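You operate a simulated robot arm through the tools that you are given. There is no shell and no other tool. Be economical: measure what you need, move in short steps, check, and stop when the job is done.

You are at the controls of a simulated robot arm. One attempt, no reset.

JOB
Square up the 25 pcs stack in the stack holder and lock it.
Fine: on the end table; run both slides in till the sheets lie even, then turn the holder knob; leave the other stack.
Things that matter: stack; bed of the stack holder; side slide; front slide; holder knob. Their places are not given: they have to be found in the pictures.

The check looks at the end state, three seconds after you hand in, the way a careful person would. Anything else that was tipped, shoved, dropped, spilled or broken makes it a failure. Flat cloth is picked up by pressing the open fingertips on it (5 to 10 N) and closing them slowly along it; thin cloth reads only 2 to 8 mm in the jaws.

ROBOT AND FRAMES
A 6-joint arm with a two-finger parallel gripper, fixed in place. Base frame: the origin is at the foot of the arm, x ahead of it, y to its left, z up; the work surface is at about z = 0. Readings come in m, degrees, newtons and seconds.
With the tool pointing down near the work surface it reaches from about 0.18 to 0.46 m from the base axis. Its first joint turns from -70.0 to 70.0 degrees. Payload 1.9 kg.
The TCP is the grasp point between the finger pads, 0.023 m short of the fingertips. In the tool frame z runs along the fingers and y along their closing line. Largest opening 0.094 m; finger width 0.038, thickness 0.01; the body of the gripper, 0.054 by 0.096 m, starts 0.039 m behind the TCP.
Orientation is that of the tool frame in the base frame, as [roll, pitch, yaw] about the fixed x, y, z axes, in that order (R = Rz(yaw) Ry(pitch) Rx(roll)). With the fingers straight down and closing along the base's y, the tool's x points along the base's -x, its y along +y and its z along -z.

CONTROLS
- The arm moves only by the tool step_arm. Its argument "commands" is a list of rows, each a list of 3 entries, a list of its own where there are three numbers: the shift along the base's x, y, z in cm, then the turn, a rotation vector about the base's x, y, z in degrees, then the finger opening in cm, from 0 to 9.4. In form: [[[x, y, z], [ax, ay, az], hand], ...]. A call has 1 to 10 rows; each row shifts and turns the commanded pose from where the row before left it. Rows are played at 5 a second. More than 0.05 m and 8.6 degrees between two rows, or a gripper value outside its range, and nothing of the call is played. Where a pose cannot be reached the arm comes as near as it can. A force on the tool above 50 N (or 10 N above the force at the start of the call, whichever is more), or a blocked arm, ends the call early, and 0.2 s more pass. The fingers move at their own pace (about 0.108 m/s each) and stop on an object; they squeeze with about 41 N. The grip force told is the motor's: it shows also when the fingers shut on nothing. Time passes only in rows, and 0.2 s behind the last, so rows that do not move let the fingers close. It gives the time, the measured TCP pose, the force on the tool (base axes), the opening and the grip force at its end, in the units of the frame above (readings bear some noise).
- Cameras (640 x 400 px; columns grow to the right, rows downward): "scene" is fixed at [0.0552, 0.2941, 0.4285]; the picture's right is [-0.83, -0.56, 0.00], its down [-0.32, 0.47, -0.83] and it looks along [0.47, -0.68, -0.56] (base axes); focal length 247 px, centre (320, 200). "wrist" rides on the gripper at [-0.039, 0, -0.044] in the tool frame; the picture's right is [0.00, -1.00, 0.00], its down [0.97, 0.00, -0.24] and it looks along [0.24, 0.00, 0.97] (tool axes); focal length 218 px, centre (320, 200).
- snapshot(camera): a new picture of that camera. No time passes.
- locate(camera, pixels): for up to 12 pixels [column, row] of the newest picture of that camera ("zoom" is the newest enlarged one), the place [x, y, z] in the base frame of the surface seen there, good to about 0.003 m, but the place of the scene camera against the robot may be out by one fixed shift of up to 0.018 m in any direction. No time passes.
- close_up(camera, box): a new picture of the part [left, top, right, bottom] of that camera's present view, enlarged. No time passes.
- hand_in(): hands the job in; it is judged then, once.

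Go step by step. Measure first, check grasps and placings, and put right what went wrong. The budget is 80 turns and 46 pictures, counting those below and the enlarged ones. Unless the task says otherwise, let go and move clear before handing in, and close with one line.

The tools are called by a JSON object that holds its "op" and its "data". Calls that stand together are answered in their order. step_arm: Moves the arm, as the interface text tells. Its arguments: {"type":"object","properties":{"commands":{"type":"array","items":{"type":"array"}}},"required":["commands"]} The other tools are called the same way: snapshot (camera) takes a picture; locate (camera, pixels) gives the place of the surface under pixels of a picture; close_up (camera, box) takes an enlarged picture of a part of a camera's view; hand_in () hands the job in.

At the start:

```text
clock: 0.0
eef_pos: [0.3225, -0.0177, 0.2576]
tool_rot: [179.9, 0.0, 180.0]
ft_force: [-0.9, -1.2, 0.9]
width: 0.094
gripper_force: 0.1
```

scene: 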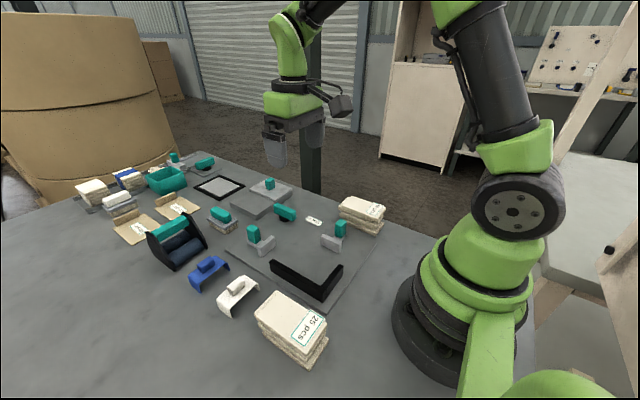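
wrist: 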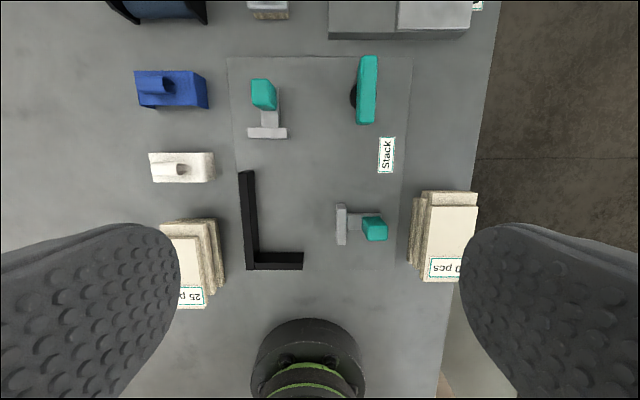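

The 25 pcs stack lies outside the holder (scene ~290,325), and the holder has an L fence, two teal-handled slides and a teal knob bar. I'll look closer before measuring.

{"op": "close_up", "data": {"camera": "scene", "box": [180, 170, 400, 380]}}

{"op": "close_up", "data": {"camera": "wrist", "box": [130, 40, 500, 320]}}

{"op": "locate", "data": {"camera": "wrist", "pixels": [[247, 180], [250, 265], [300, 262], [270, 220], [340, 225], [375, 229], [267, 133], [263, 95], [366, 90], [190, 260], [190, 225], [450, 230]]}}

{"op": "locate", "data": {"camera": "scene", "pixels": [[272, 292], [325, 320], [300, 348], [255, 315], [300, 365], [327, 345], [270, 262], [322, 298], [342, 268], [253, 232], [340, 227], [284, 213]]}}

```text
1.90 times, centred on (290, 275) of scene
```

zoom: 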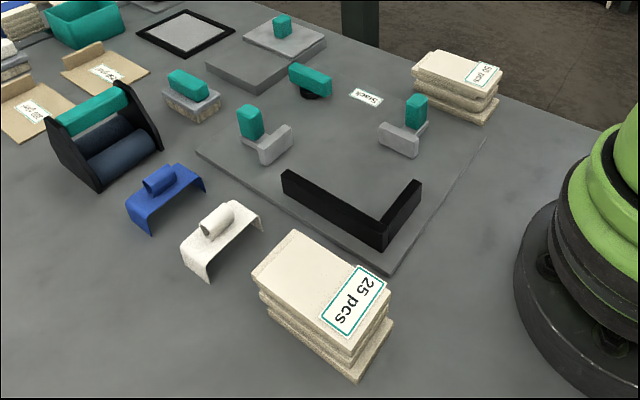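

```text
1.43 times, centred on (315, 180) of wrist
```

zoom: 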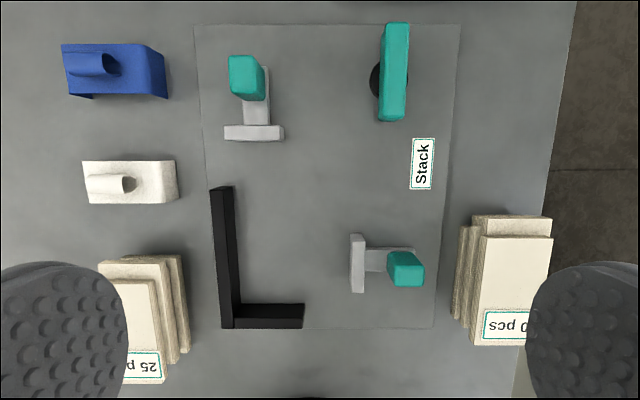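

```text
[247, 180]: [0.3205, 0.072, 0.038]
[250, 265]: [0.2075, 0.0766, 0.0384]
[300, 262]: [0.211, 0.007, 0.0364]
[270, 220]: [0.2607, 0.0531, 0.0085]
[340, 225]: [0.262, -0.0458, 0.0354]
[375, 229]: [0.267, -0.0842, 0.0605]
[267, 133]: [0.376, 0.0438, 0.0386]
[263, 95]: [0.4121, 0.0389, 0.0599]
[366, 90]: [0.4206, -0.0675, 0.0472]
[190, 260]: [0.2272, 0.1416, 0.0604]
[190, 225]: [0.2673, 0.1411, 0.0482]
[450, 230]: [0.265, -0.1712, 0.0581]
```

```text
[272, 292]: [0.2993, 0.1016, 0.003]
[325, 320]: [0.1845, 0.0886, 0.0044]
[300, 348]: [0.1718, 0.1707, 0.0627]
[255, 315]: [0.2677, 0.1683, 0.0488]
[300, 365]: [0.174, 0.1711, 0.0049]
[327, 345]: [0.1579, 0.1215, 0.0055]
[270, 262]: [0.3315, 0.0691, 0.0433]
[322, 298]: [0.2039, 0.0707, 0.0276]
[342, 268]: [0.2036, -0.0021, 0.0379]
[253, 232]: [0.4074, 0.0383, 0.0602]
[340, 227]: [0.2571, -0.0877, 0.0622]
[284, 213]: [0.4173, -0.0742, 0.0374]
```

The fence's inner corner is near (0.214, 0.067), the bed is at z≈0.008, the side slide face is at y≈-0.045 and the front slide face at x≈0.37. I'll move over the 25 pcs stack for a clean view.

{"op": "step_arm", "data": {"commands": [[[0, 4.5, 0], [0, 0, 0], 9.4], [[0, 4.5, 0], [0, 0, 0], 9.4], [[-1, 4.5, 0], [0, 0, 0], 9.4], [[-3, 2, 0], [0, 0, 0], 9.4], [[0, 0, 0], [0, 0, 0], 9.4]]}}

{"op": "snapshot", "data": {"camera": "wrist"}}

```text
clock: 1.2
eef_pos: [0.2841, 0.1367, 0.2573]
tool_rot: [180.0, 0.1, -180.0]
ft_force: [-0.1, -0.2, -0.2]
width: 0.0941
gripper_force: 0.0
```

```text
41 pictures are left
```

wrist: 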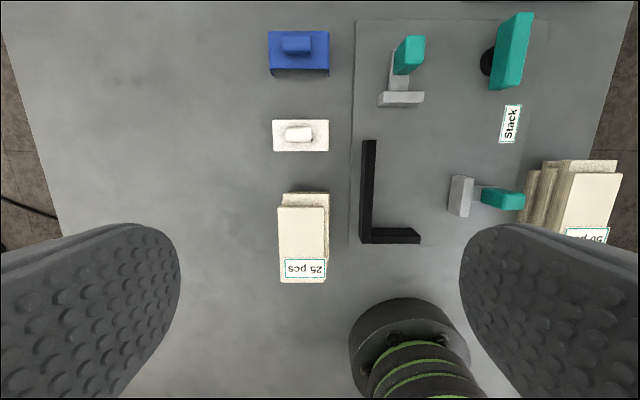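

{"op": "close_up", "data": {"camera": "wrist", "box": [240, 110, 400, 300]}}

{"op": "locate", "data": {"camera": "wrist", "pixels": [[279, 208], [324, 208], [280, 281], [323, 281], [283, 196], [329, 196], [328, 240], [329, 205], [300, 200], [365, 145], [374, 145], [300, 150]]}}

{"op": "locate", "data": {"camera": "wrist", "pixels": [[370, 235], [418, 237], [400, 229], [374, 200], [400, 180], [453, 190], [455, 215], [380, 105], [422, 105], [410, 50], [500, 200], [340, 220]]}}

```text
2.11 times, centred on (320, 205) of wrist
```

zoom: 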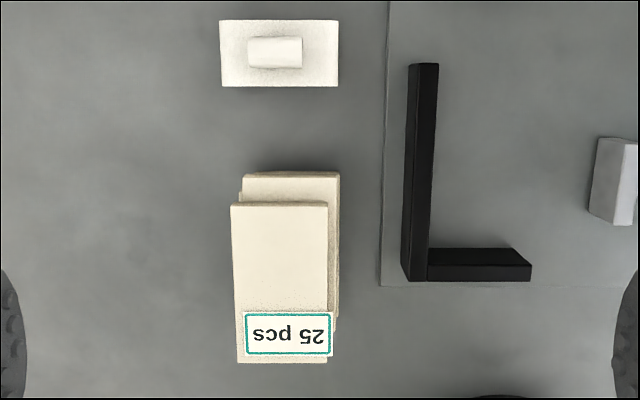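

```text
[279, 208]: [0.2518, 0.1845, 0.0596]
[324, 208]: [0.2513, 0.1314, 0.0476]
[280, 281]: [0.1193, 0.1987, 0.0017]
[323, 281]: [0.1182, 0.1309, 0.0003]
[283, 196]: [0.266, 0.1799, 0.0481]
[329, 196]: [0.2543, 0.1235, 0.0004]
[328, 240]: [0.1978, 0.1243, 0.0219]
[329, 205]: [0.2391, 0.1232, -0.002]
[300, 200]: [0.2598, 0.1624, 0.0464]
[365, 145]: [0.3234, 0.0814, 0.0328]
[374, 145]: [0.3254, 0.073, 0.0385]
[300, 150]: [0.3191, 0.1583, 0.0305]
```

```text
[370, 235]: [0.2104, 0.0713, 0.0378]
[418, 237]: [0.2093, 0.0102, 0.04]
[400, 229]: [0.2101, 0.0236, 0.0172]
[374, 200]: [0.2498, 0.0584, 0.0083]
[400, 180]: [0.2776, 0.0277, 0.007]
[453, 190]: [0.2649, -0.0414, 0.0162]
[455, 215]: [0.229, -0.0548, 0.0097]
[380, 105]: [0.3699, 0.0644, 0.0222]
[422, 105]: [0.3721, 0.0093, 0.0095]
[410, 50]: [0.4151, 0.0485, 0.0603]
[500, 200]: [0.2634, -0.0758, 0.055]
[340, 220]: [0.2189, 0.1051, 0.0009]
```

The stack spans about x 0.158–0.266, y 0.12–0.187, top z 0.06 and is nearly aligned with the axes. I'll go above (0.21, 0.154) and descend with open fingers, stopping above the stack first.

{"op": "step_arm", "data": {"commands": [[[-4.5, 1.0, 0], [0, 0, 0], 9.4], [[-2.9, 0.75, -2], [0, 0, 0], 9.4], [[0, 0, -4.5], [0, 0, 0], 9.4], [[0, 0, -4.5], [0, 0, 0], 9.4], [[0, 0, -2], [0, 0, 0], 9.4], [[0, 0, 0], [0, 0, 0], 9.4]]}}

{"op": "snapshot", "data": {"camera": "wrist"}}

{"op": "close_up", "data": {"camera": "scene", "box": [200, 200, 400, 380]}}

```text
clock: 2.6
eef_pos: [0.2089, 0.1552, 0.129]
tool_rot: [180.0, 0.0, 179.9]
ft_force: [0.2, -0.1, 0.1]
width: 0.094
gripper_force: 0.1
```

```text
39 pictures are left
```

wrist: 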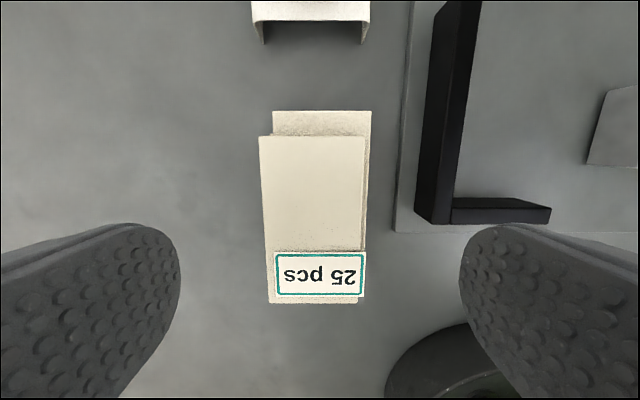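

```text
2.22 times, centred on (300, 290) of scene
```

zoom: 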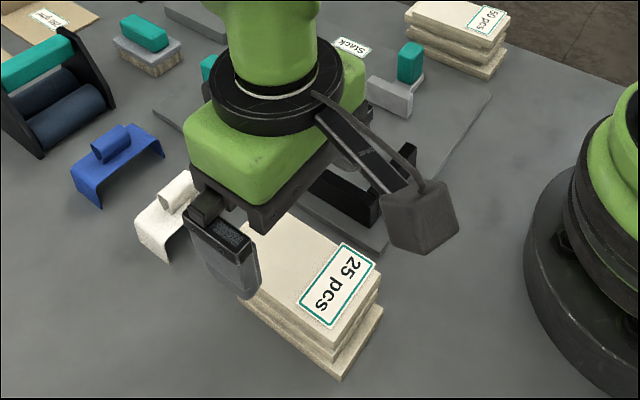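

I can see a three-layer stack with the top bundle at px (259–365, 136–303). I'll measure its edges precisely from here.

{"op": "locate", "data": {"camera": "wrist", "pixels": [[262, 139], [361, 139], [271, 298], [356, 300], [274, 114], [368, 114], [366, 180], [361, 290], [313, 220], [320, 125]]}}

{"op": "locate", "data": {"camera": "zoom", "pixels": [[340, 377], [380, 308], [333, 350], [375, 290], [328, 325], [337, 365], [360, 320]]}}

```text
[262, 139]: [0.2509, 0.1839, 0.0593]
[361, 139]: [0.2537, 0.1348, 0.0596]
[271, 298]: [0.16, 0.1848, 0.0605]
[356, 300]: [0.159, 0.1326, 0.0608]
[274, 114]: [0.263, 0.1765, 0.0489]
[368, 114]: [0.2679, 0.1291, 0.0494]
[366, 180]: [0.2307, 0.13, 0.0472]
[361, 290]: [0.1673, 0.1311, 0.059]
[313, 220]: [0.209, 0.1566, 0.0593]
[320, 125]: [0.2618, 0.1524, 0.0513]
```

```text
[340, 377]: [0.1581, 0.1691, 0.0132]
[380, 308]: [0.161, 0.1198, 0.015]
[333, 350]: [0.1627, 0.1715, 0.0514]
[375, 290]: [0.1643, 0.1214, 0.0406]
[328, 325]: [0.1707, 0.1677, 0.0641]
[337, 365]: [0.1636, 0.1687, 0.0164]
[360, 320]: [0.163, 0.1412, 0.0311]
```

Wrist readings are trustworthy, and the scene camera is offset by about (-0.01, +0.015). I'm descending centred on (0.209, 0.157) to TCP z≈0.029, then closing.

{"op": "step_arm", "data": {"commands": [[[0, 0.2, -4], [0, 0, 0], 9.4], [[0, 0, -3], [0, 0, 0], 9.4], [[0, 0, -2], [0, 0, 0], 9.4], [[0, 0, -1], [0, 0, 0], 9.4], [[0, 0, 0], [0, 0, 0], 9.4]]}}

```text
clock: 3.8
eef_pos: [0.2082, 0.1558, 0.0268]
tool_rot: [180.0, 0.1, -179.9]
ft_force: [-0.5, 0.2, 0.5]
width: 0.0941
gripper_force: 0.1
```

In position with no contact. Closing gradually.

{"op": "step_arm", "data": {"commands": [[[0, 0, 0], [0, 0, 0], 8.0], [[0, 0, 0], [0, 0, 0], 7.2], [[0, 0, 0], [0, 0, 0], 6.6], [[0, 0, 0], [0, 0, 0], 6.2], [[0, 0, 0], [0, 0, 0], 5.8], [[0, 0, 0], [0, 0, 0], 5.4], [[0, 0, 0], [0, 0, 0], 5.0], [[0, 0, 0], [0, 0, 0], 4.6], [[0, 0, 0], [0, 0, 0], 4.6]]}}

{"op": "snapshot", "data": {"camera": "wrist"}}

{"op": "close_up", "data": {"camera": "scene", "box": [200, 200, 400, 380]}}

```text
clock: 5.8
eef_pos: [0.2092, 0.1561, 0.0268]
tool_rot: [179.9, 0.2, 179.9]
ft_force: [0.3, 0.1, 0.8]
width: 0.0555
gripper_force: 41.2
```

```text
37 pictures are left
```

wrist: 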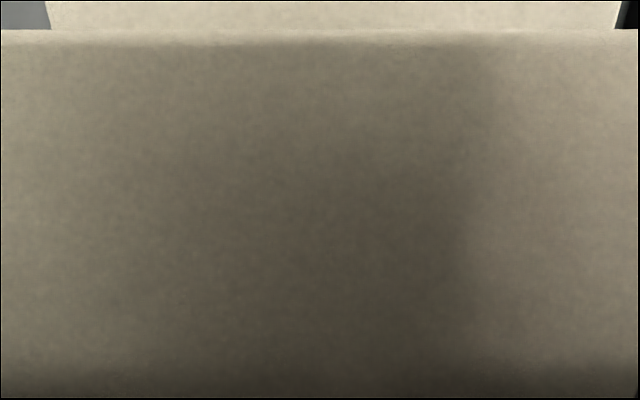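

```text
2.22 times, centred on (300, 290) of scene
```

zoom: 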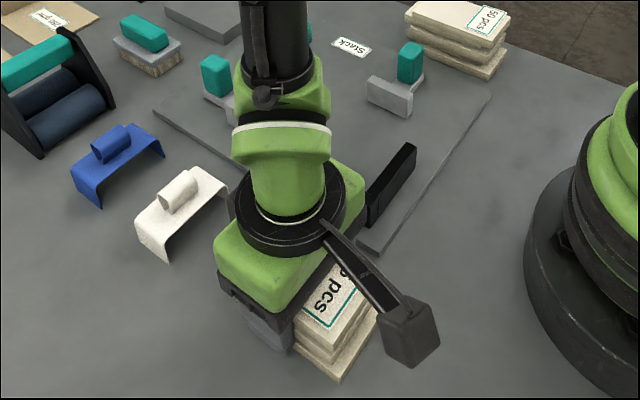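

All layers are pinched at 55.5 mm. I'll lift slowly and check that every layer comes along.

{"op": "step_arm", "data": {"commands": [[[0, 0, 1], [0, 0, 0], 4.6], [[0, 0, 1.5], [0, 0, 0], 4.6], [[0, 0, 2], [0, 0, 0], 4.6], [[0, 0, 2.5], [0, 0, 0], 4.6], [[0, 0, 1], [0, 0, 0], 4.6], [[0, 0, 0], [0, 0, 0], 4.6]]}}

{"op": "close_up", "data": {"camera": "scene", "box": [200, 180, 400, 380]}}

```text
clock: 7.2
eef_pos: [0.2075, 0.1564, 0.1065]
tool_rot: [180.0, 0.1, -180.0]
ft_force: [-0.1, -0.1, -1.9]
width: 0.0557
gripper_force: 41.2
```

```text
2.00 times, centred on (300, 280) of scene
```

zoom: 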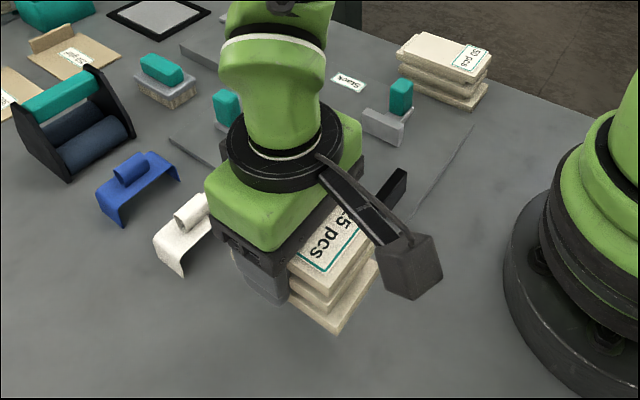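

The whole stack lifted. Carrying it to TCP (0.287, 0.014), over the free space of the bed with clearance to fence and both slides.

{"op": "step_arm", "data": {"commands": [[[1.5, -2, 0], [0, 0, 0], 4.6], [[2, -3, 0], [0, 0, 0], 4.6], [[2, -3.5, 0], [0, 0, 0], 4.6], [[1.5, -3.2, 0], [0, 0, 0], 4.6], [[1, -2.5, 0], [0, 0, 0], 4.6], [[0, 0, 0], [0, 0, 0], 4.6], [[0, 0, 0], [0, 0, 0], 4.6]]}}

{"op": "snapshot", "data": {"camera": "wrist"}}

{"op": "close_up", "data": {"camera": "scene", "box": [200, 140, 400, 340]}}

```text
clock: 8.8
eef_pos: [0.2861, 0.0138, 0.1073]
tool_rot: [179.9, 0.1, -180.0]
ft_force: [-0.6, -0.6, -0.9]
width: 0.0556
gripper_force: 41.1
```

```text
34 pictures are left
```

wrist: 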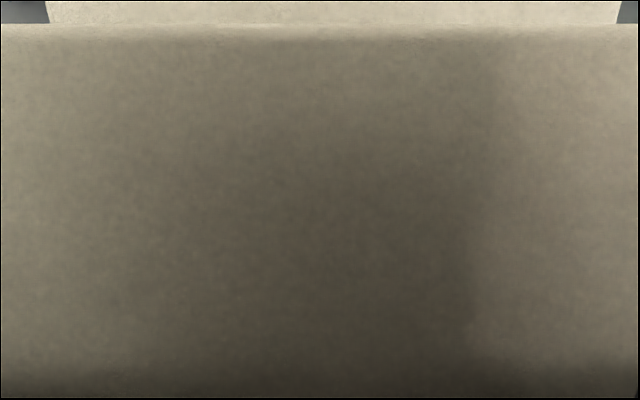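

```text
2.00 times, centred on (300, 240) of scene
```

zoom: 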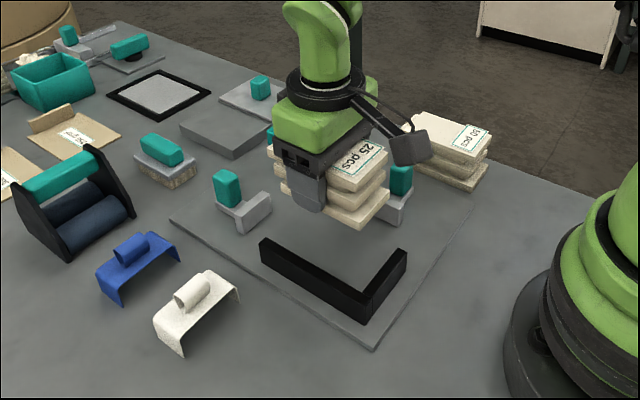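

Stack is above the open bed. Lowering most of the way, then a scene check.

{"op": "step_arm", "data": {"commands": [[[0, 0, -2.5], [0, 0, 0], 4.6], [[0, 0, -2], [0, 0, 0], 4.6], [[0, 0, -1], [0, 0, 0], 4.6], [[0, 0, 0], [0, 0, 0], 4.6]]}}

{"op": "close_up", "data": {"camera": "scene", "box": [220, 180, 380, 320]}}

```text
clock: 9.8
eef_pos: [0.2881, 0.0144, 0.053]
tool_rot: [180.0, 0.0, -180.0]
ft_force: [0.1, -0.1, -0.9]
width: 0.0559
gripper_force: 40.9
```

```text
2.86 times, centred on (300, 250) of scene
```

zoom: 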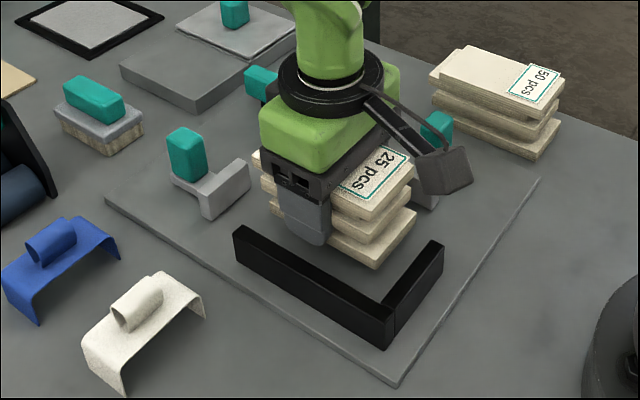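

Clear all round. Setting it down gently.

{"op": "step_arm", "data": {"commands": [[[0, 0, -1], [0, 0, 0], 4.6], [[0, 0, -0.4], [0, 0, 0], 4.6], [[0, 0, -0.3], [0, 0, 0], 4.6], [[0, 0, 0], [0, 0, 0], 4.6]]}}

```text
clock: 10.8
eef_pos: [0.2883, 0.0147, 0.0351]
tool_rot: [179.9, 0.1, 180.0]
ft_force: [-1.1, -0.9, -2.2]
width: 0.0555
gripper_force: 41.3
```

Possibly not touching yet; lower by another 1–2 mm.

{"op": "step_arm", "data": {"commands": [[[0, 0, -0.1], [0, 0, 0], 4.6], [[0, 0, -0.1], [0, 0, 0], 4.6], [[0, 0, 0], [0, 0, 0], 4.6]]}}

```text
clock: 11.6
eef_pos: [0.288, 0.0147, 0.034]
tool_rot: [179.9, 0.2, 179.9]
ft_force: [-3.5, -1.6, 38.4]
width: 0.0557
gripper_force: 41.0
```

Contact at about z = 0.035 (38 N). Back up a hair and open slightly.

{"op": "step_arm", "data": {"commands": [[[0, 0, 0.12], [0, 0, 0], 4.6], [[0, 0, 0], [0, 0, 0], 5.8], [[0, 0, 0], [0, 0, 0], 6.4], [[0, 0, 0], [0, 0, 0], 6.8], [[0, 0, 0], [0, 0, 0], 6.8]]}}

{"op": "close_up", "data": {"camera": "scene", "box": [220, 180, 380, 320]}}

```text
clock: 12.8
eef_pos: [0.2882, 0.0152, 0.0343]
tool_rot: [179.9, 0.1, 180.0]
ft_force: [-0.2, -0.2, 0.3]
width: 0.0681
gripper_force: 0.0
```

```text
2.86 times, centred on (300, 250) of scene
```

zoom: 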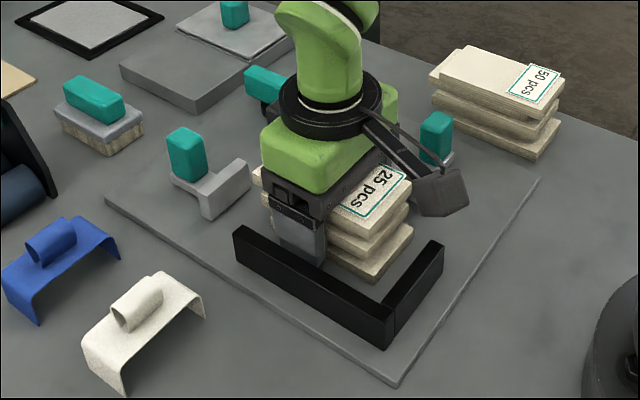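

Released cleanly. Raise straight up and take an overview.

{"op": "step_arm", "data": {"commands": [[[0, 0, 2], [0, 0, 0], 6.8], [[0, 0, 4.5], [0, 0, 0], 6.8], [[0, 0, 4.5], [0, 0, 0], 6.8], [[0, -2, 4.5], [0, 0, 0], 6.8], [[3, -2, 4.5], [0, 0, 0], 6.8], [[0, 0, 0], [0, 0, 0], 6.8]]}}

{"op": "snapshot", "data": {"camera": "wrist"}}

{"op": "close_up", "data": {"camera": "scene", "box": [220, 180, 380, 320]}}

```text
refused: row 5 steps farther than a row can; nothing moved
```

```text
30 pictures are left
```

wrist: 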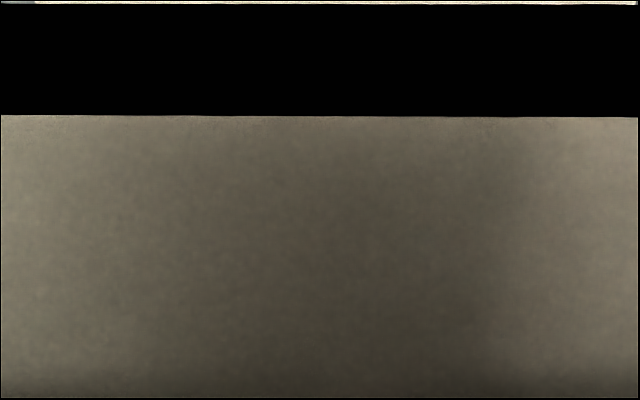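

```text
2.86 times, centred on (300, 250) of scene
```

zoom: 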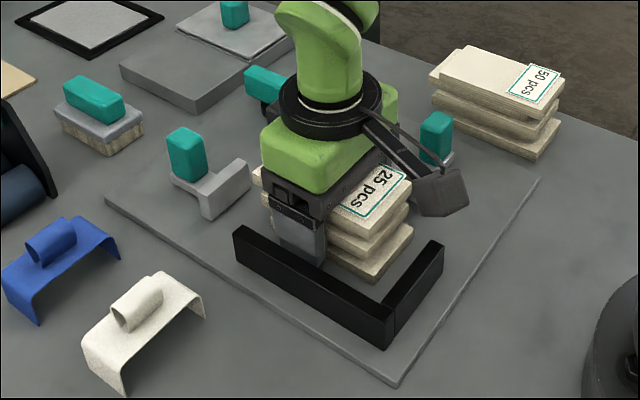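

The move was refused because a row was too long; repeating it with shorter rows.

{"op": "step_arm", "data": {"commands": [[[0, 0, 2], [0, 0, 0], 6.8], [[0, 0, 4.5], [0, 0, 0], 6.8], [[0, 0, 4.5], [0, 0, 0], 6.8], [[0, 0, 4.5], [0, 0, 0], 6.8], [[2, -2, 3], [0, 0, 0], 6.8], [[1, -2, 3], [0, 0, 0], 6.8], [[0, 0, 0], [0, 0, 0], 6.8]]}}

{"op": "snapshot", "data": {"camera": "wrist"}}

{"op": "close_up", "data": {"camera": "scene", "box": [220, 180, 380, 320]}}

```text
clock: 14.4
eef_pos: [0.3173, -0.0252, 0.2493]
tool_rot: [179.9, 0.1, -180.0]
ft_force: [0.2, -0.4, 0.6]
width: 0.0683
gripper_force: 0.0
```

```text
28 pictures are left
```

wrist: 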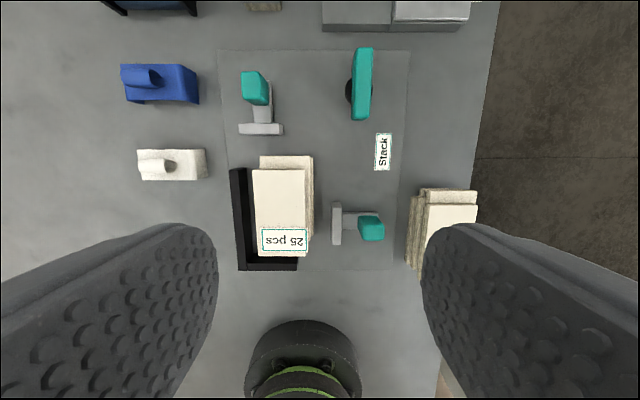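

```text
2.86 times, centred on (300, 250) of scene
```

zoom: 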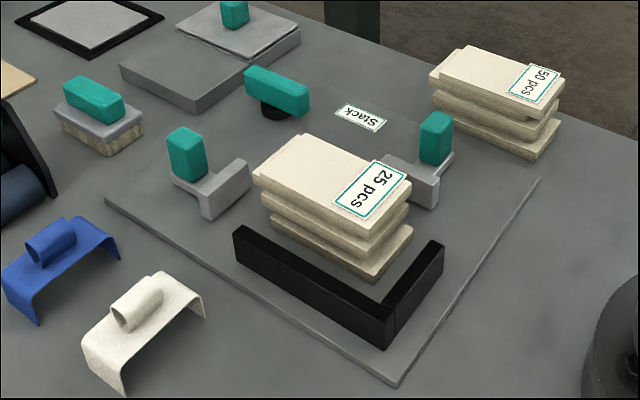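

The stack is in the bed, but its layers are uneven. Now measuring the slide handles, knob and the neighbouring 50 pcs stack clearance.

{"op": "close_up", "data": {"camera": "wrist", "box": [220, 40, 420, 280]}}

{"op": "locate", "data": {"camera": "wrist", "pixels": [[361, 222], [382, 222], [362, 237], [380, 237], [336, 206], [336, 240], [352, 213], [409, 215], [414, 205], [244, 80], [264, 78], [258, 102]]}}

{"op": "locate", "data": {"camera": "wrist", "pixels": [[241, 130], [281, 130], [264, 115], [364, 52], [362, 115], [350, 92], [371, 85], [235, 175], [242, 175], [255, 175], [302, 175], [312, 160]]}}

```text
1.67 times, centred on (320, 160) of wrist
```

zoom: 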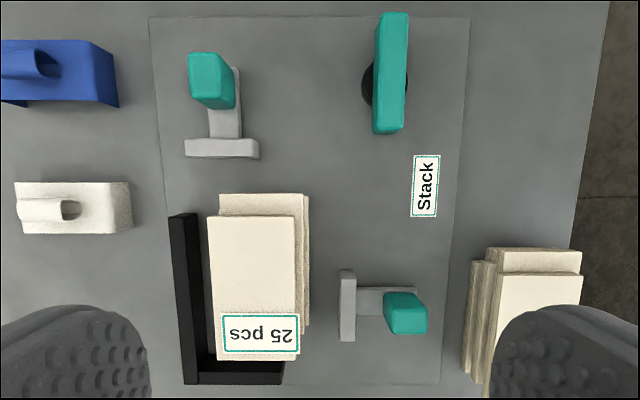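

```text
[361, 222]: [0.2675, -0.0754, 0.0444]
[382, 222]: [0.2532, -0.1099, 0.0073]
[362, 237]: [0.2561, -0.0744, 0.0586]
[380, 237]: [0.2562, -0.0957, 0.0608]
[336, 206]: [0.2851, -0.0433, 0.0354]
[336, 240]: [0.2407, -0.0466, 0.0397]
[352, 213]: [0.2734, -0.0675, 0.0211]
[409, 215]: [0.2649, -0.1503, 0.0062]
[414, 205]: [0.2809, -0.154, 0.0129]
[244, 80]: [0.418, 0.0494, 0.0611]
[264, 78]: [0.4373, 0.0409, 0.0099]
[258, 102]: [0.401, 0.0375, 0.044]
```

```text
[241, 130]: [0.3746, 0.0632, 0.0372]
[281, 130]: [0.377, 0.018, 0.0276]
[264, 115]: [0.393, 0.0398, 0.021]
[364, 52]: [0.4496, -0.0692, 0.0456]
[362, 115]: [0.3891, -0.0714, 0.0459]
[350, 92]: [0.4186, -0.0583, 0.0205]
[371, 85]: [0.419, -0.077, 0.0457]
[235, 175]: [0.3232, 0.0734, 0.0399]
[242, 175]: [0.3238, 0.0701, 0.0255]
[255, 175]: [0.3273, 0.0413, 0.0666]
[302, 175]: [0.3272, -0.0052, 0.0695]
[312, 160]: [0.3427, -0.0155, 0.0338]
```

Side slide handle spans y -0.074 to -0.097 at x≈0.26; the 50 pcs stack starts at y≈-0.15, leaving room for closed fingers (2 cm thick) at y≈-0.118. Going there with fingers closed.

{"op": "step_arm", "data": {"commands": [[[-2.5, -4, 0], [0, 0, 0], 2], [[-3, -3.5, 0], [0, 0, 0], 0], [[0, -1.8, -3], [0, 0, 0], 0], [[0, 0, -4.5], [0, 0, 0], 0], [[0, 0, -4.5], [0, 0, 0], 0], [[0, 0, -2.5], [0, 0, 0], 0], [[0, 0, 0], [0, 0, 0], 0]]}}

{"op": "snapshot", "data": {"camera": "wrist"}}

```text
clock: 16.0
eef_pos: [0.262, -0.1184, 0.1032]
tool_rot: [179.8, 0.1, 179.9]
ft_force: [0.8, -0.3, -0.3]
width: 0.0
gripper_force: 41.2
```

```text
25 pictures are left
```

wrist: 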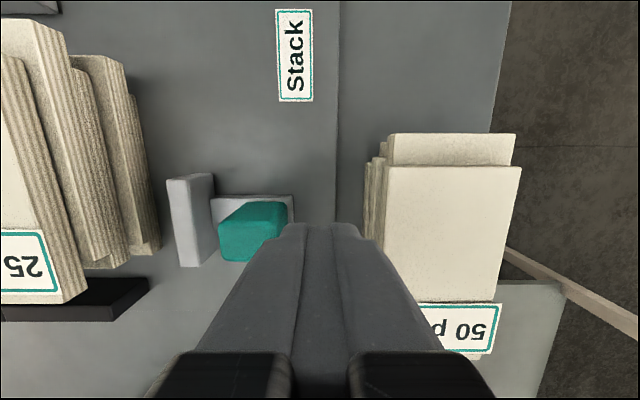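

The fingertips sit between the handle and the 50 pcs stack. Descending to TCP z≈0.056.

{"op": "step_arm", "data": {"commands": [[[0, 0, -2.5], [0, 0, 0], 0], [[0, 0, -2.2], [0, 0, 0], 0], [[0, 0, 0], [0, 0, 0], 0]]}}

{"op": "snapshot", "data": {"camera": "wrist"}}

```text
clock: 16.8
eef_pos: [0.2631, -0.1176, 0.0563]
tool_rot: [179.9, 0.1, -180.0]
ft_force: [0.4, 0.8, 0.3]
width: 0.0001
gripper_force: 40.6
```

```text
24 pictures are left
```

wrist: 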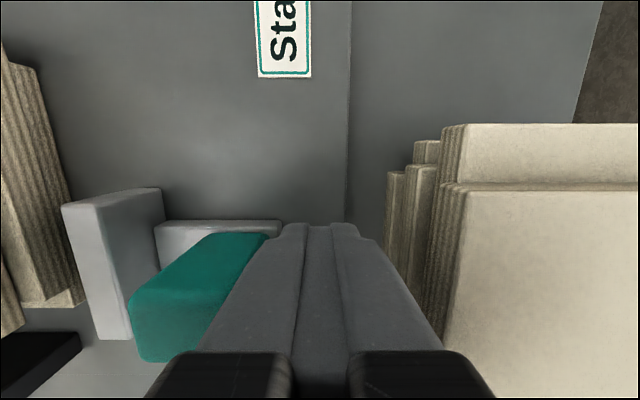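

Clear of both. Pushing the side slide in (+y) gently.

{"op": "step_arm", "data": {"commands": [[[0, 0.8, 0], [0, 0, 0], 0], [[0, 0.8, 0], [0, 0, 0], 0], [[0, 0.8, 0], [0, 0, 0], 0], [[0, 0.8, 0], [0, 0, 0], 0], [[0, 0.6, 0], [0, 0, 0], 0], [[0, 0, 0], [0, 0, 0], 0]]}}

{"op": "snapshot", "data": {"camera": "wrist"}}

{"op": "close_up", "data": {"camera": "scene", "box": [220, 180, 380, 320]}}

```text
clock: 18.2
eef_pos: [0.2631, -0.0805, 0.057]
tool_rot: [-180.0, 0.1, -180.0]
ft_force: [-0.8, -0.4, 0.2]
width: 0.0
gripper_force: 41.1
```

```text
23 pictures are left
```

wrist: 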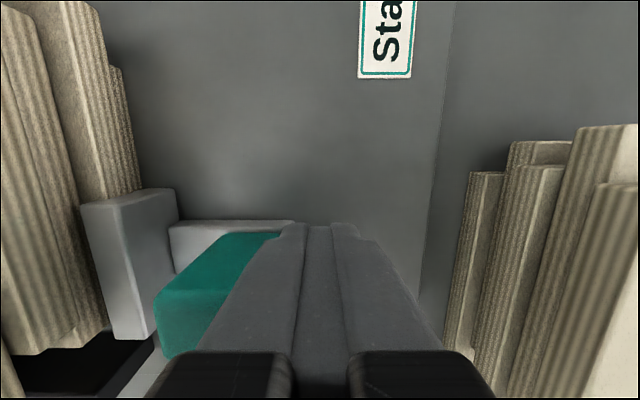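

```text
2.86 times, centred on (300, 250) of scene
```

zoom: 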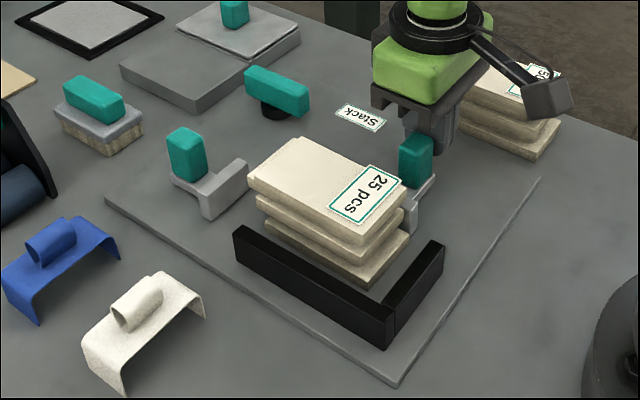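

The slide runs freely and has just met the stack. Continuing in smaller increments toward the fence.

{"op": "step_arm", "data": {"commands": [[[0, 0.4, 0], [0, 0, 0], 0], [[0, 0.4, 0], [0, 0, 0], 0], [[0, 0.4, 0], [0, 0, 0], 0], [[0, 0.4, 0], [0, 0, 0], 0], [[0, 0.3, 0], [0, 0, 0], 0], [[0, 0, 0], [0, 0, 0], 0]]}}

{"op": "close_up", "data": {"camera": "scene", "box": [220, 180, 380, 320]}}

```text
clock: 19.6
eef_pos: [0.263, -0.0612, 0.057]
tool_rot: [-179.9, 0.1, 179.9]
ft_force: [0.9, -1.6, -1.1]
width: 0.0
gripper_force: 41.1
```

```text
2.86 times, centred on (300, 250) of scene
```

zoom: 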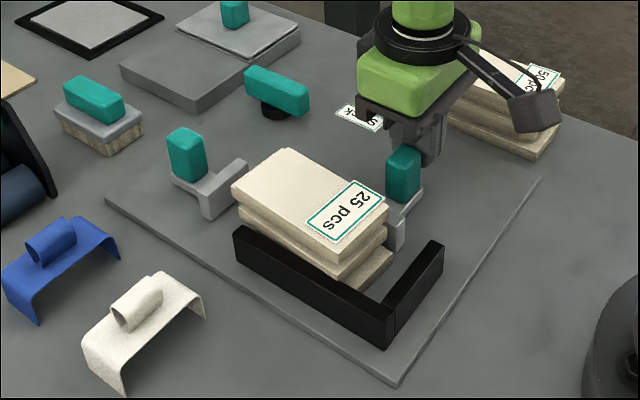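

The whole stack moves along with little force (about 1.6 N). Continuing in 2 mm steps until the force rises.

{"op": "step_arm", "data": {"commands": [[[0, 0.2, 0], [0, 0, 0], 0], [[0, 0.2, 0], [0, 0, 0], 0], [[0, 0.2, 0], [0, 0, 0], 0], [[0, 0, 0], [0, 0, 0], 0]]}}

```text
clock: 20.4
eef_pos: [0.2638, -0.0588, 0.0572]
tool_rot: [-180.0, 0.3, 179.8]
ft_force: [-3.0, -15.8, -0.8]
width: 0.0
gripper_force: 40.9
stopped in row 4: the force on the tool passed its limit (the readings are from after the stop); the commanded pose is now the measured one
```

Firm stop at y≈-0.059. Checking whether the stack sits against the fence.

{"op": "close_up", "data": {"camera": "scene", "box": [240, 190, 360, 310]}}

{"op": "step_arm", "data": {"commands": [[[0, -0.6, 0], [0, 0, 0], 0], [[0, -0.6, 0], [0, 0, 0], 0], [[0, 0, 3], [0, 0, 0], 0], [[0, 0, 4.5], [0, 0, 0], 0], [[0, 0, 4.5], [0, 0, 0], 0], [[0, 3, 3.5], [0, 0, 0], 0], [[3, 3, 2], [0, 0, 0], 0], [[2, 0.5, 0], [0, 0, 0], 0], [[0, 0, 0], [0, 0, 0], 0]]}}

{"op": "snapshot", "data": {"camera": "wrist"}}

```text
3.33 times, centred on (300, 250) of scene
```

zoom: 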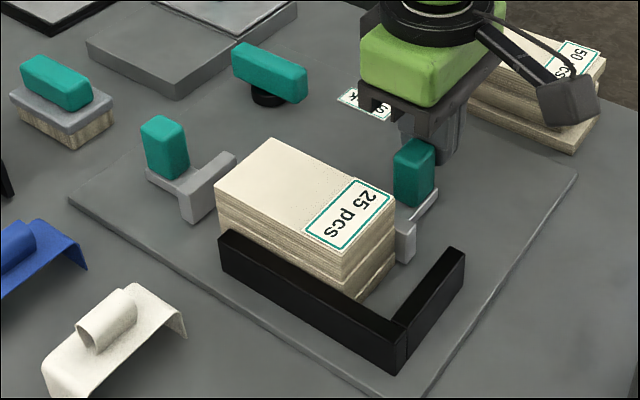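

```text
clock: 22.4
eef_pos: [0.3142, -0.0068, 0.2322]
tool_rot: [180.0, 0.3, 179.9]
ft_force: [-0.8, 0.5, 0.2]
width: 0.0002
gripper_force: 41.7
```

```text
19 pictures are left
```

wrist: 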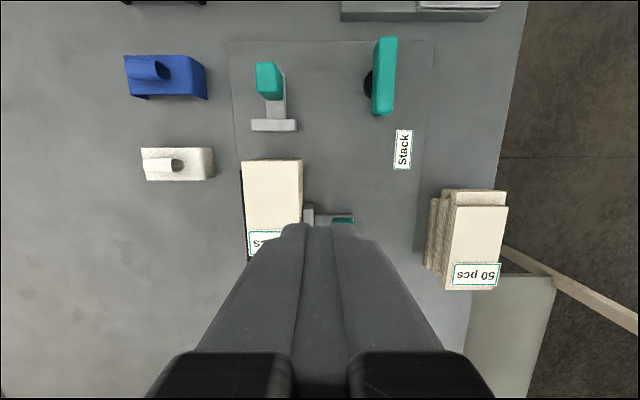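

The sheets evened in y and lie against the fence. Next is the front slide: I'll grip its teal handle and draw it in (-x). Measuring it.

{"op": "locate", "data": {"camera": "wrist", "pixels": [[259, 66], [274, 65], [262, 95], [281, 92], [270, 80], [281, 110], [272, 125], [257, 80], [272, 165], [298, 170], [380, 75], [384, 42]]}}

{"op": "close_up", "data": {"camera": "wrist", "box": [220, 30, 420, 180]}}

```text
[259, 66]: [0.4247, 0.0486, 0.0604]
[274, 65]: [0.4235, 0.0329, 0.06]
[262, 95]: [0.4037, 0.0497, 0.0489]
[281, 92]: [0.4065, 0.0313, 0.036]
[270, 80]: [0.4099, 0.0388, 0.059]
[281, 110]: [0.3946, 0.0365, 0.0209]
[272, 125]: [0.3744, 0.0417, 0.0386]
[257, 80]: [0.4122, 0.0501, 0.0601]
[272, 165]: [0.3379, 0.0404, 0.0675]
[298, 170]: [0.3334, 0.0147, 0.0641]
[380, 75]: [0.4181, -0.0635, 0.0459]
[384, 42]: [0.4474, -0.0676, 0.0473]
```

```text
2.67 times, centred on (320, 105) of wrist
```

zoom: 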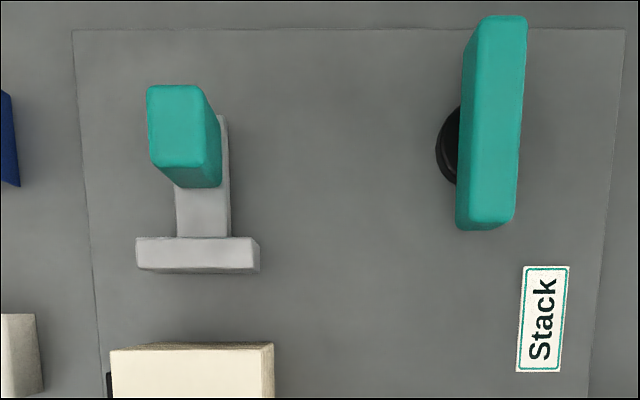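

Handle centre is at (0.415, 0.040), top z 0.06. Moving over it with a 5 cm opening and descending.

{"op": "step_arm", "data": {"commands": [[[4, 2.5, 0], [0, 0, 0], 5], [[4, 2.2, 0], [0, 0, 0], 5], [[2.1, 0, -3], [0, 0, 0], 5], [[0, 0, -4.5], [0, 0, 0], 5], [[0, 0, -4], [0, 0, 0], 5], [[0, 0, 0], [0, 0, 0], 5]]}}

{"op": "snapshot", "data": {"camera": "wrist"}}

```text
clock: 23.9
eef_pos: [0.4134, 0.0414, 0.1171]
tool_rot: [-180.0, 0.3, 179.8]
ft_force: [0.7, 0.0, 0.5]
width: 0.0497
gripper_force: 0.0
```

```text
17 pictures are left
```

wrist: 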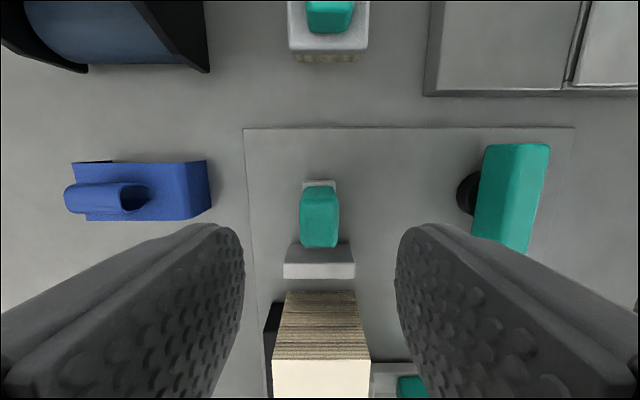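

Handle is centred between the fingers. Descending and gripping it.

{"op": "step_arm", "data": {"commands": [[[0, 0, -3], [0, 0, 0], 5], [[0, 0, -3.2], [0, 0, 0], 5], [[0, 0, 0], [0, 0, 0], 5], [[0, 0, 0], [0, 0, 0], 3], [[0, 0, 0], [0, 0, 0], 1.6], [[0, 0, 0], [0, 0, 0], 1.6]]}}

{"op": "snapshot", "data": {"camera": "wrist"}}

```text
clock: 25.2
eef_pos: [0.4139, 0.0436, 0.0555]
tool_rot: [-180.0, 0.2, -179.9]
ft_force: [0.6, 2.3, -8.3]
width: 0.0198
gripper_force: 45.4
```

```text
16 pictures are left
```

wrist: 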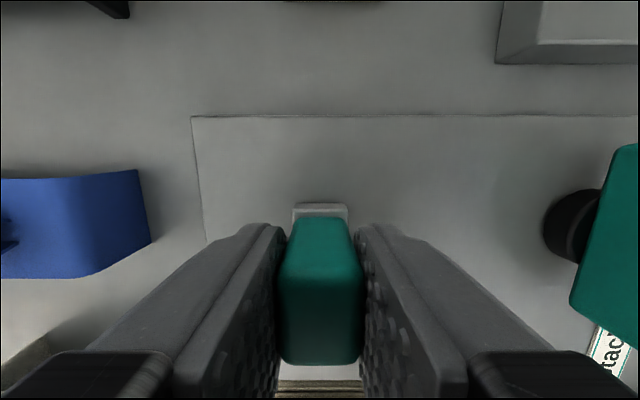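

Handle gripped (19.8 mm). Drawing the slide toward -x.

{"op": "step_arm", "data": {"commands": [[[-0.5, 0, 0], [0, 0, 0], 1.6], [[-0.7, 0, 0], [0, 0, 0], 1.6], [[-0.7, 0, 0], [0, 0, 0], 1.6], [[-0.6, 0, 0], [0, 0, 0], 1.6], [[-0.5, 0, 0], [0, 0, 0], 1.6], [[-0.5, 0, 0], [0, 0, 0], 1.6], [[0, 0, 0], [0, 0, 0], 1.6]]}}

{"op": "close_up", "data": {"camera": "scene", "box": [240, 190, 360, 310]}}

```text
clock: 26.9
eef_pos: [0.3788, 0.0434, 0.0555]
tool_rot: [180.0, 0.1, 180.0]
ft_force: [-1.0, 23.1, -23.6]
width: 0.0201
gripper_force: 44.5
```

```text
3.33 times, centred on (300, 250) of scene
```

zoom: 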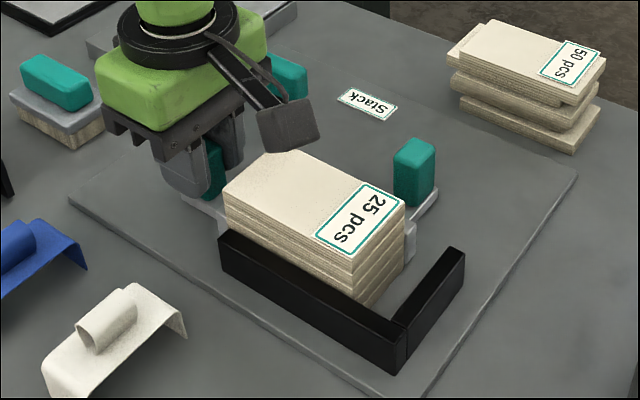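

The slide moves well, but side load has built up (23 N in y) since the handle is ~2–3 mm further left than commanded. Opening, shifting 2.5 mm in +y, regripping and continuing.

{"op": "step_arm", "data": {"commands": [[[0, 0, 0], [0, 0, 0], 3], [[0, 0.25, 0], [0, 0, 0], 3], [[0, 0, 0], [0, 0, 0], 1.6], [[0, 0, 0], [0, 0, 0], 1.6], [[-0.4, 0, 0], [0, 0, 0], 1.6], [[-0.4, 0, 0], [0, 0, 0], 1.6], [[-0.3, 0, 0], [0, 0, 0], 1.6], [[0, 0, 0], [0, 0, 0], 1.6]]}}

{"op": "close_up", "data": {"camera": "scene", "box": [240, 190, 360, 310]}}

```text
clock: 28.6
eef_pos: [0.3683, 0.0456, 0.0545]
tool_rot: [180.0, 0.3, 179.8]
ft_force: [1.1, -15.6, 6.2]
width: 0.023
gripper_force: 8.2
```

```text
3.33 times, centred on (300, 250) of scene
```

zoom: 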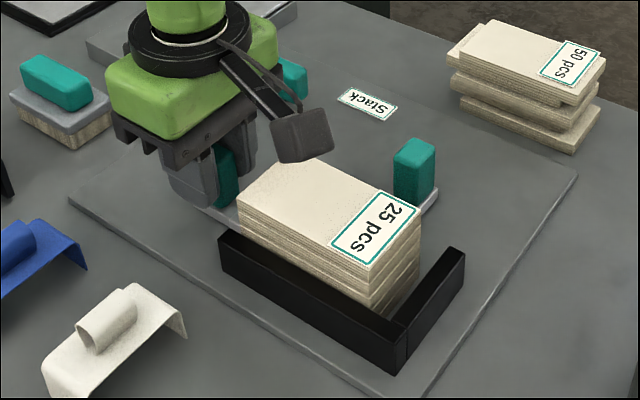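

It's still moving; about 1 cm remains to the rear fence. Recentering by -1.3 mm and continuing in small steps.

{"op": "step_arm", "data": {"commands": [[[0, 0, 0], [0, 0, 0], 3.2], [[0, -0.13, 0], [0, 0, 0], 3.2], [[0, 0, 0], [0, 0, 0], 1.6], [[0, 0, 0], [0, 0, 0], 1.6], [[-0.3, 0, 0], [0, 0, 0], 1.6], [[-0.3, 0, 0], [0, 0, 0], 1.6], [[0, 0, 0], [0, 0, 0], 1.6]]}}

{"op": "close_up", "data": {"camera": "scene", "box": [240, 190, 360, 310]}}

```text
clock: 30.2
eef_pos: [0.3607, 0.0427, 0.0545]
tool_rot: [-180.0, 0.1, -180.0]
ft_force: [1.1, 7.9, -25.1]
width: 0.0198
gripper_force: 44.9
```

```text
3.33 times, centred on (300, 250) of scene
```

zoom: 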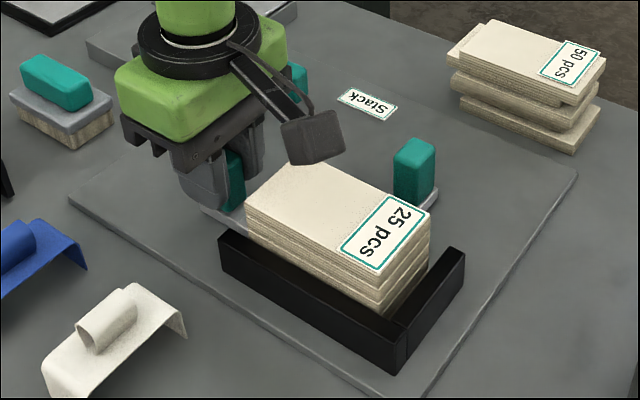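

Nearly home. Continuing in 2 mm steps until the stop.

{"op": "step_arm", "data": {"commands": [[[-0.2, 0, 0], [0, 0, 0], 1.6], [[-0.2, 0, 0], [0, 0, 0], 1.6], [[-0.2, 0, 0], [0, 0, 0], 1.6], [[-0.2, 0, 0], [0, 0, 0], 1.6], [[-0.2, 0, 0], [0, 0, 0], 1.6], [[0, 0, 0], [0, 0, 0], 1.6]]}}

{"op": "close_up", "data": {"camera": "scene", "box": [240, 190, 360, 310]}}

```text
clock: 31.6
eef_pos: [0.3537, 0.0424, 0.0549]
tool_rot: [-179.9, 0.7, -180.0]
ft_force: [25.4, 13.8, -22.7]
width: 0.02
gripper_force: 44.5
```

```text
3.33 times, centred on (300, 250) of scene
```

zoom: 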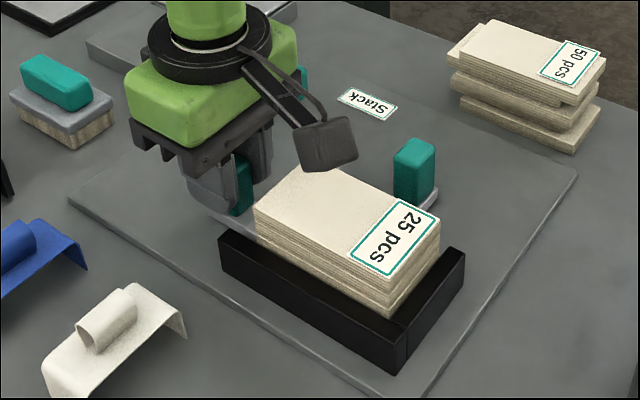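

The stack is against the rear fence (25 N in x). Releasing and rising for an inspection.

{"op": "step_arm", "data": {"commands": [[[0, 0, 0], [0, 0, 0], 3.4], [[0, 0, 0], [0, 0, 0], 3.4], [[0, 0, 3], [0, 0, 0], 3.4], [[0, 0, 4.5], [0, 0, 0], 3.4], [[0, -2, 4], [0, 0, 0], 6.8], [[0, -2, 4], [0, 0, 0], 9.0], [[0, -2, 3], [0, 0, 0], 9.0], [[-1, 0, 0], [0, 0, 0], 9.0], [[0, 0, 0], [0, 0, 0], 9.0]]}}

{"op": "close_up", "data": {"camera": "wrist", "box": [220, 20, 420, 280]}}

{"op": "close_up", "data": {"camera": "scene", "box": [240, 190, 360, 310]}}

```text
clock: 33.6
eef_pos: [0.3445, -0.0182, 0.242]
tool_rot: [-180.0, 0.3, 179.8]
ft_force: [0.5, -0.6, 0.3]
width: 0.0902
gripper_force: 0.1
```

```text
1.54 times, centred on (320, 150) of wrist
```

zoom: 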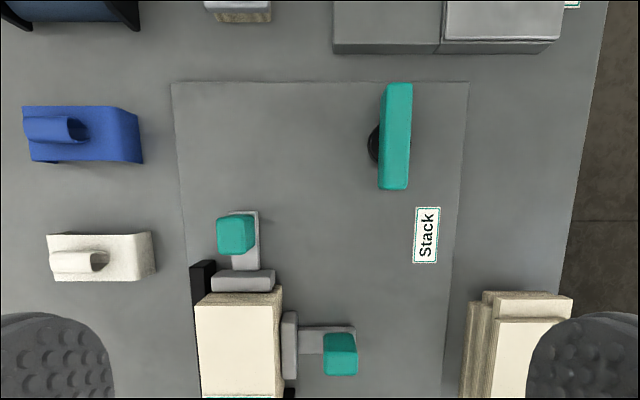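

```text
3.33 times, centred on (300, 250) of scene
```

zoom: 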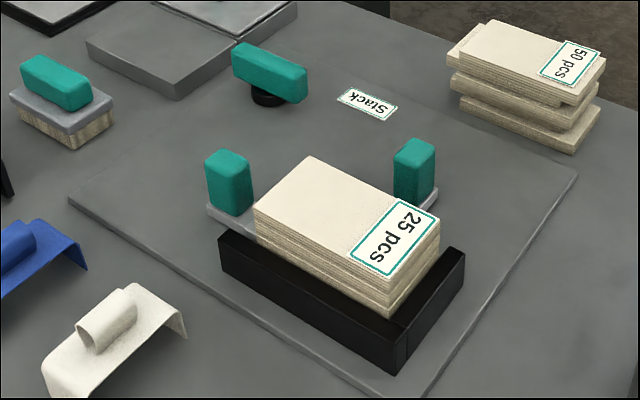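

Both slides look home. Checking for any gap between slide plates and stack, and measuring the knob.

{"op": "snapshot", "data": {"camera": "wrist"}}

{"op": "close_up", "data": {"camera": "scene", "box": [270, 220, 340, 290]}}

{"op": "locate", "data": {"camera": "zoom", "pixels": [[320, 200], [400, 200]]}}

{"op": "locate", "data": {"camera": "wrist", "pixels": [[245, 250], [290, 250], [301, 250], [306, 250], [297, 250], [265, 212], [270, 204], [268, 230], [364, 78], [362, 138], [356, 114], [380, 108]]}}

```text
9 pictures are left
```

wrist: 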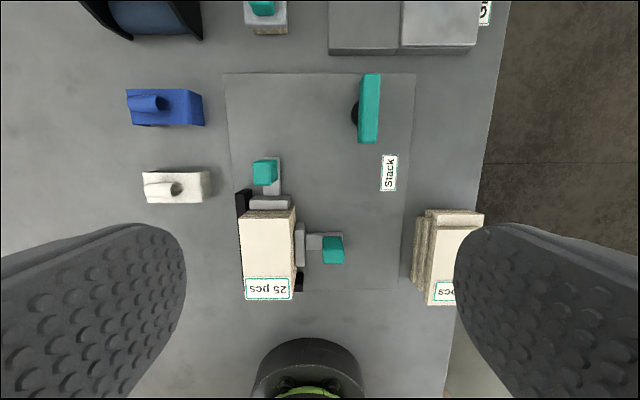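

```text
5.71 times, centred on (305, 255) of scene
```

zoom: 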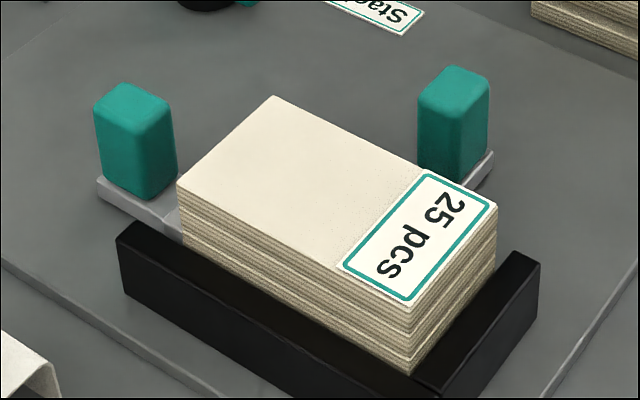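

```text
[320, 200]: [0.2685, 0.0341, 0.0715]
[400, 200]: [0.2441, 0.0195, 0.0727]
```

```text
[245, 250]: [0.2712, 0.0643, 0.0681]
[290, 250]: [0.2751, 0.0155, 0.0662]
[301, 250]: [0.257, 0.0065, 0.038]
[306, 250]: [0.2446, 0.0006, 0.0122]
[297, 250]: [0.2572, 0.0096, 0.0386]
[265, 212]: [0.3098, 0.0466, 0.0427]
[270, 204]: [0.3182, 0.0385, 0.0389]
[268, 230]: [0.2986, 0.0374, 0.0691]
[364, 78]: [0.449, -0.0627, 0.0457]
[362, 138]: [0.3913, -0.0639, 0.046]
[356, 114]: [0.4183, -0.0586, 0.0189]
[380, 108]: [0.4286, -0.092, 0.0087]
```

The stack is even and both plates are flush against it. Next is the knob: bar centred about (0.420, -0.0685), lying along x, top z 0.046. Approaching it with a 4.5 cm opening.

{"op": "step_arm", "data": {"commands": [[[4, -2.5, 0], [0, 0, 0], 4.5], [[3.6, -2.5, 0], [0, 0, 0], 4.5], [[0, 0, -4.5], [0, 0, 0], 4.5], [[0, 0, -4.5], [0, 0, 0], 4.5], [[0, 0, -3], [0, 0, 0], 4.5], [[0, 0, 0], [0, 0, 0], 4.5]]}}

{"op": "snapshot", "data": {"camera": "wrist"}}

{"op": "locate", "data": {"camera": "wrist", "pixels": [[320, 200], [320, 220], [305, 210], [335, 210], [320, 180], [320, 250]]}}

```text
clock: 35.0
eef_pos: [0.4196, -0.0673, 0.1177]
tool_rot: [179.9, 0.1, 179.9]
ft_force: [-0.8, -0.8, -0.2]
width: 0.045
gripper_force: 0.0
```

```text
7 pictures are left
```

wrist: 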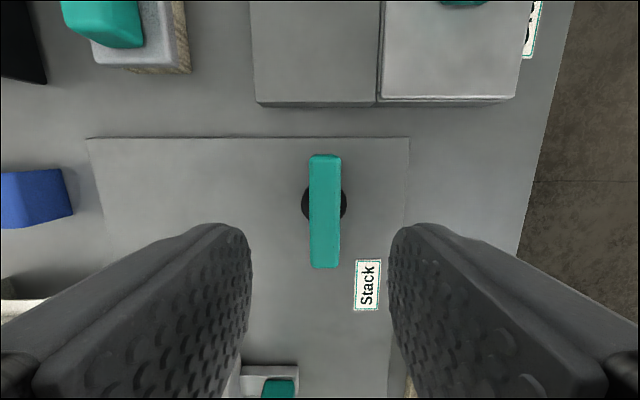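

```text
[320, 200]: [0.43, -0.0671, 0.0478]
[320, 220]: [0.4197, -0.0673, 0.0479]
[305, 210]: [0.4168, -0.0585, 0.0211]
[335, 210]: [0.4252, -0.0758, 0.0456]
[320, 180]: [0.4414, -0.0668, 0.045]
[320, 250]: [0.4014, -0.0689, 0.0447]
```

Bar centre is (0.421, -0.070); the wider round base lies under it, so I keep fingertips above z≈0.03. Descending and closing.

{"op": "step_arm", "data": {"commands": [[[0.1, -0.27, -3], [0, 0, 0], 4.5], [[0, 0, -3.2], [0, 0, 0], 4.5], [[0, 0, 0], [0, 0, 0], 4.5], [[0, 0, 0], [0, 0, 0], 2.5], [[0, 0, 0], [0, 0, 0], 1.2], [[0, 0, 0], [0, 0, 0], 1.2]]}}

```text
clock: 36.5
eef_pos: [0.4211, -0.0699, 0.0575]
tool_rot: [-179.8, 0.4, 179.9]
ft_force: [3.6, -20.5, -9.9]
width: 0.0179
gripper_force: 45.5
```

Bar gripped (17.9 mm) with 20 N side load; shifting 1 mm in -y to relieve it, then starting a clockwise turn.

{"op": "step_arm", "data": {"commands": [[[0, -0.1, 0], [0, 0, 0], 1.2], [[0, 0, 0], [0, 0, -4], 1.2], [[0, 0, 0], [0, 0, -6], 1.2], [[0, 0, 0], [0, 0, -6], 1.2], [[0, 0, 0], [0, 0, 0], 1.2]]}}

```text
clock: 37.6
eef_pos: [0.4204, -0.0693, 0.059]
tool_rot: [-180.0, 0.2, 164.4]
ft_force: [2.6, -5.1, -6.9]
width: 0.0292
gripper_force: 45.2
```

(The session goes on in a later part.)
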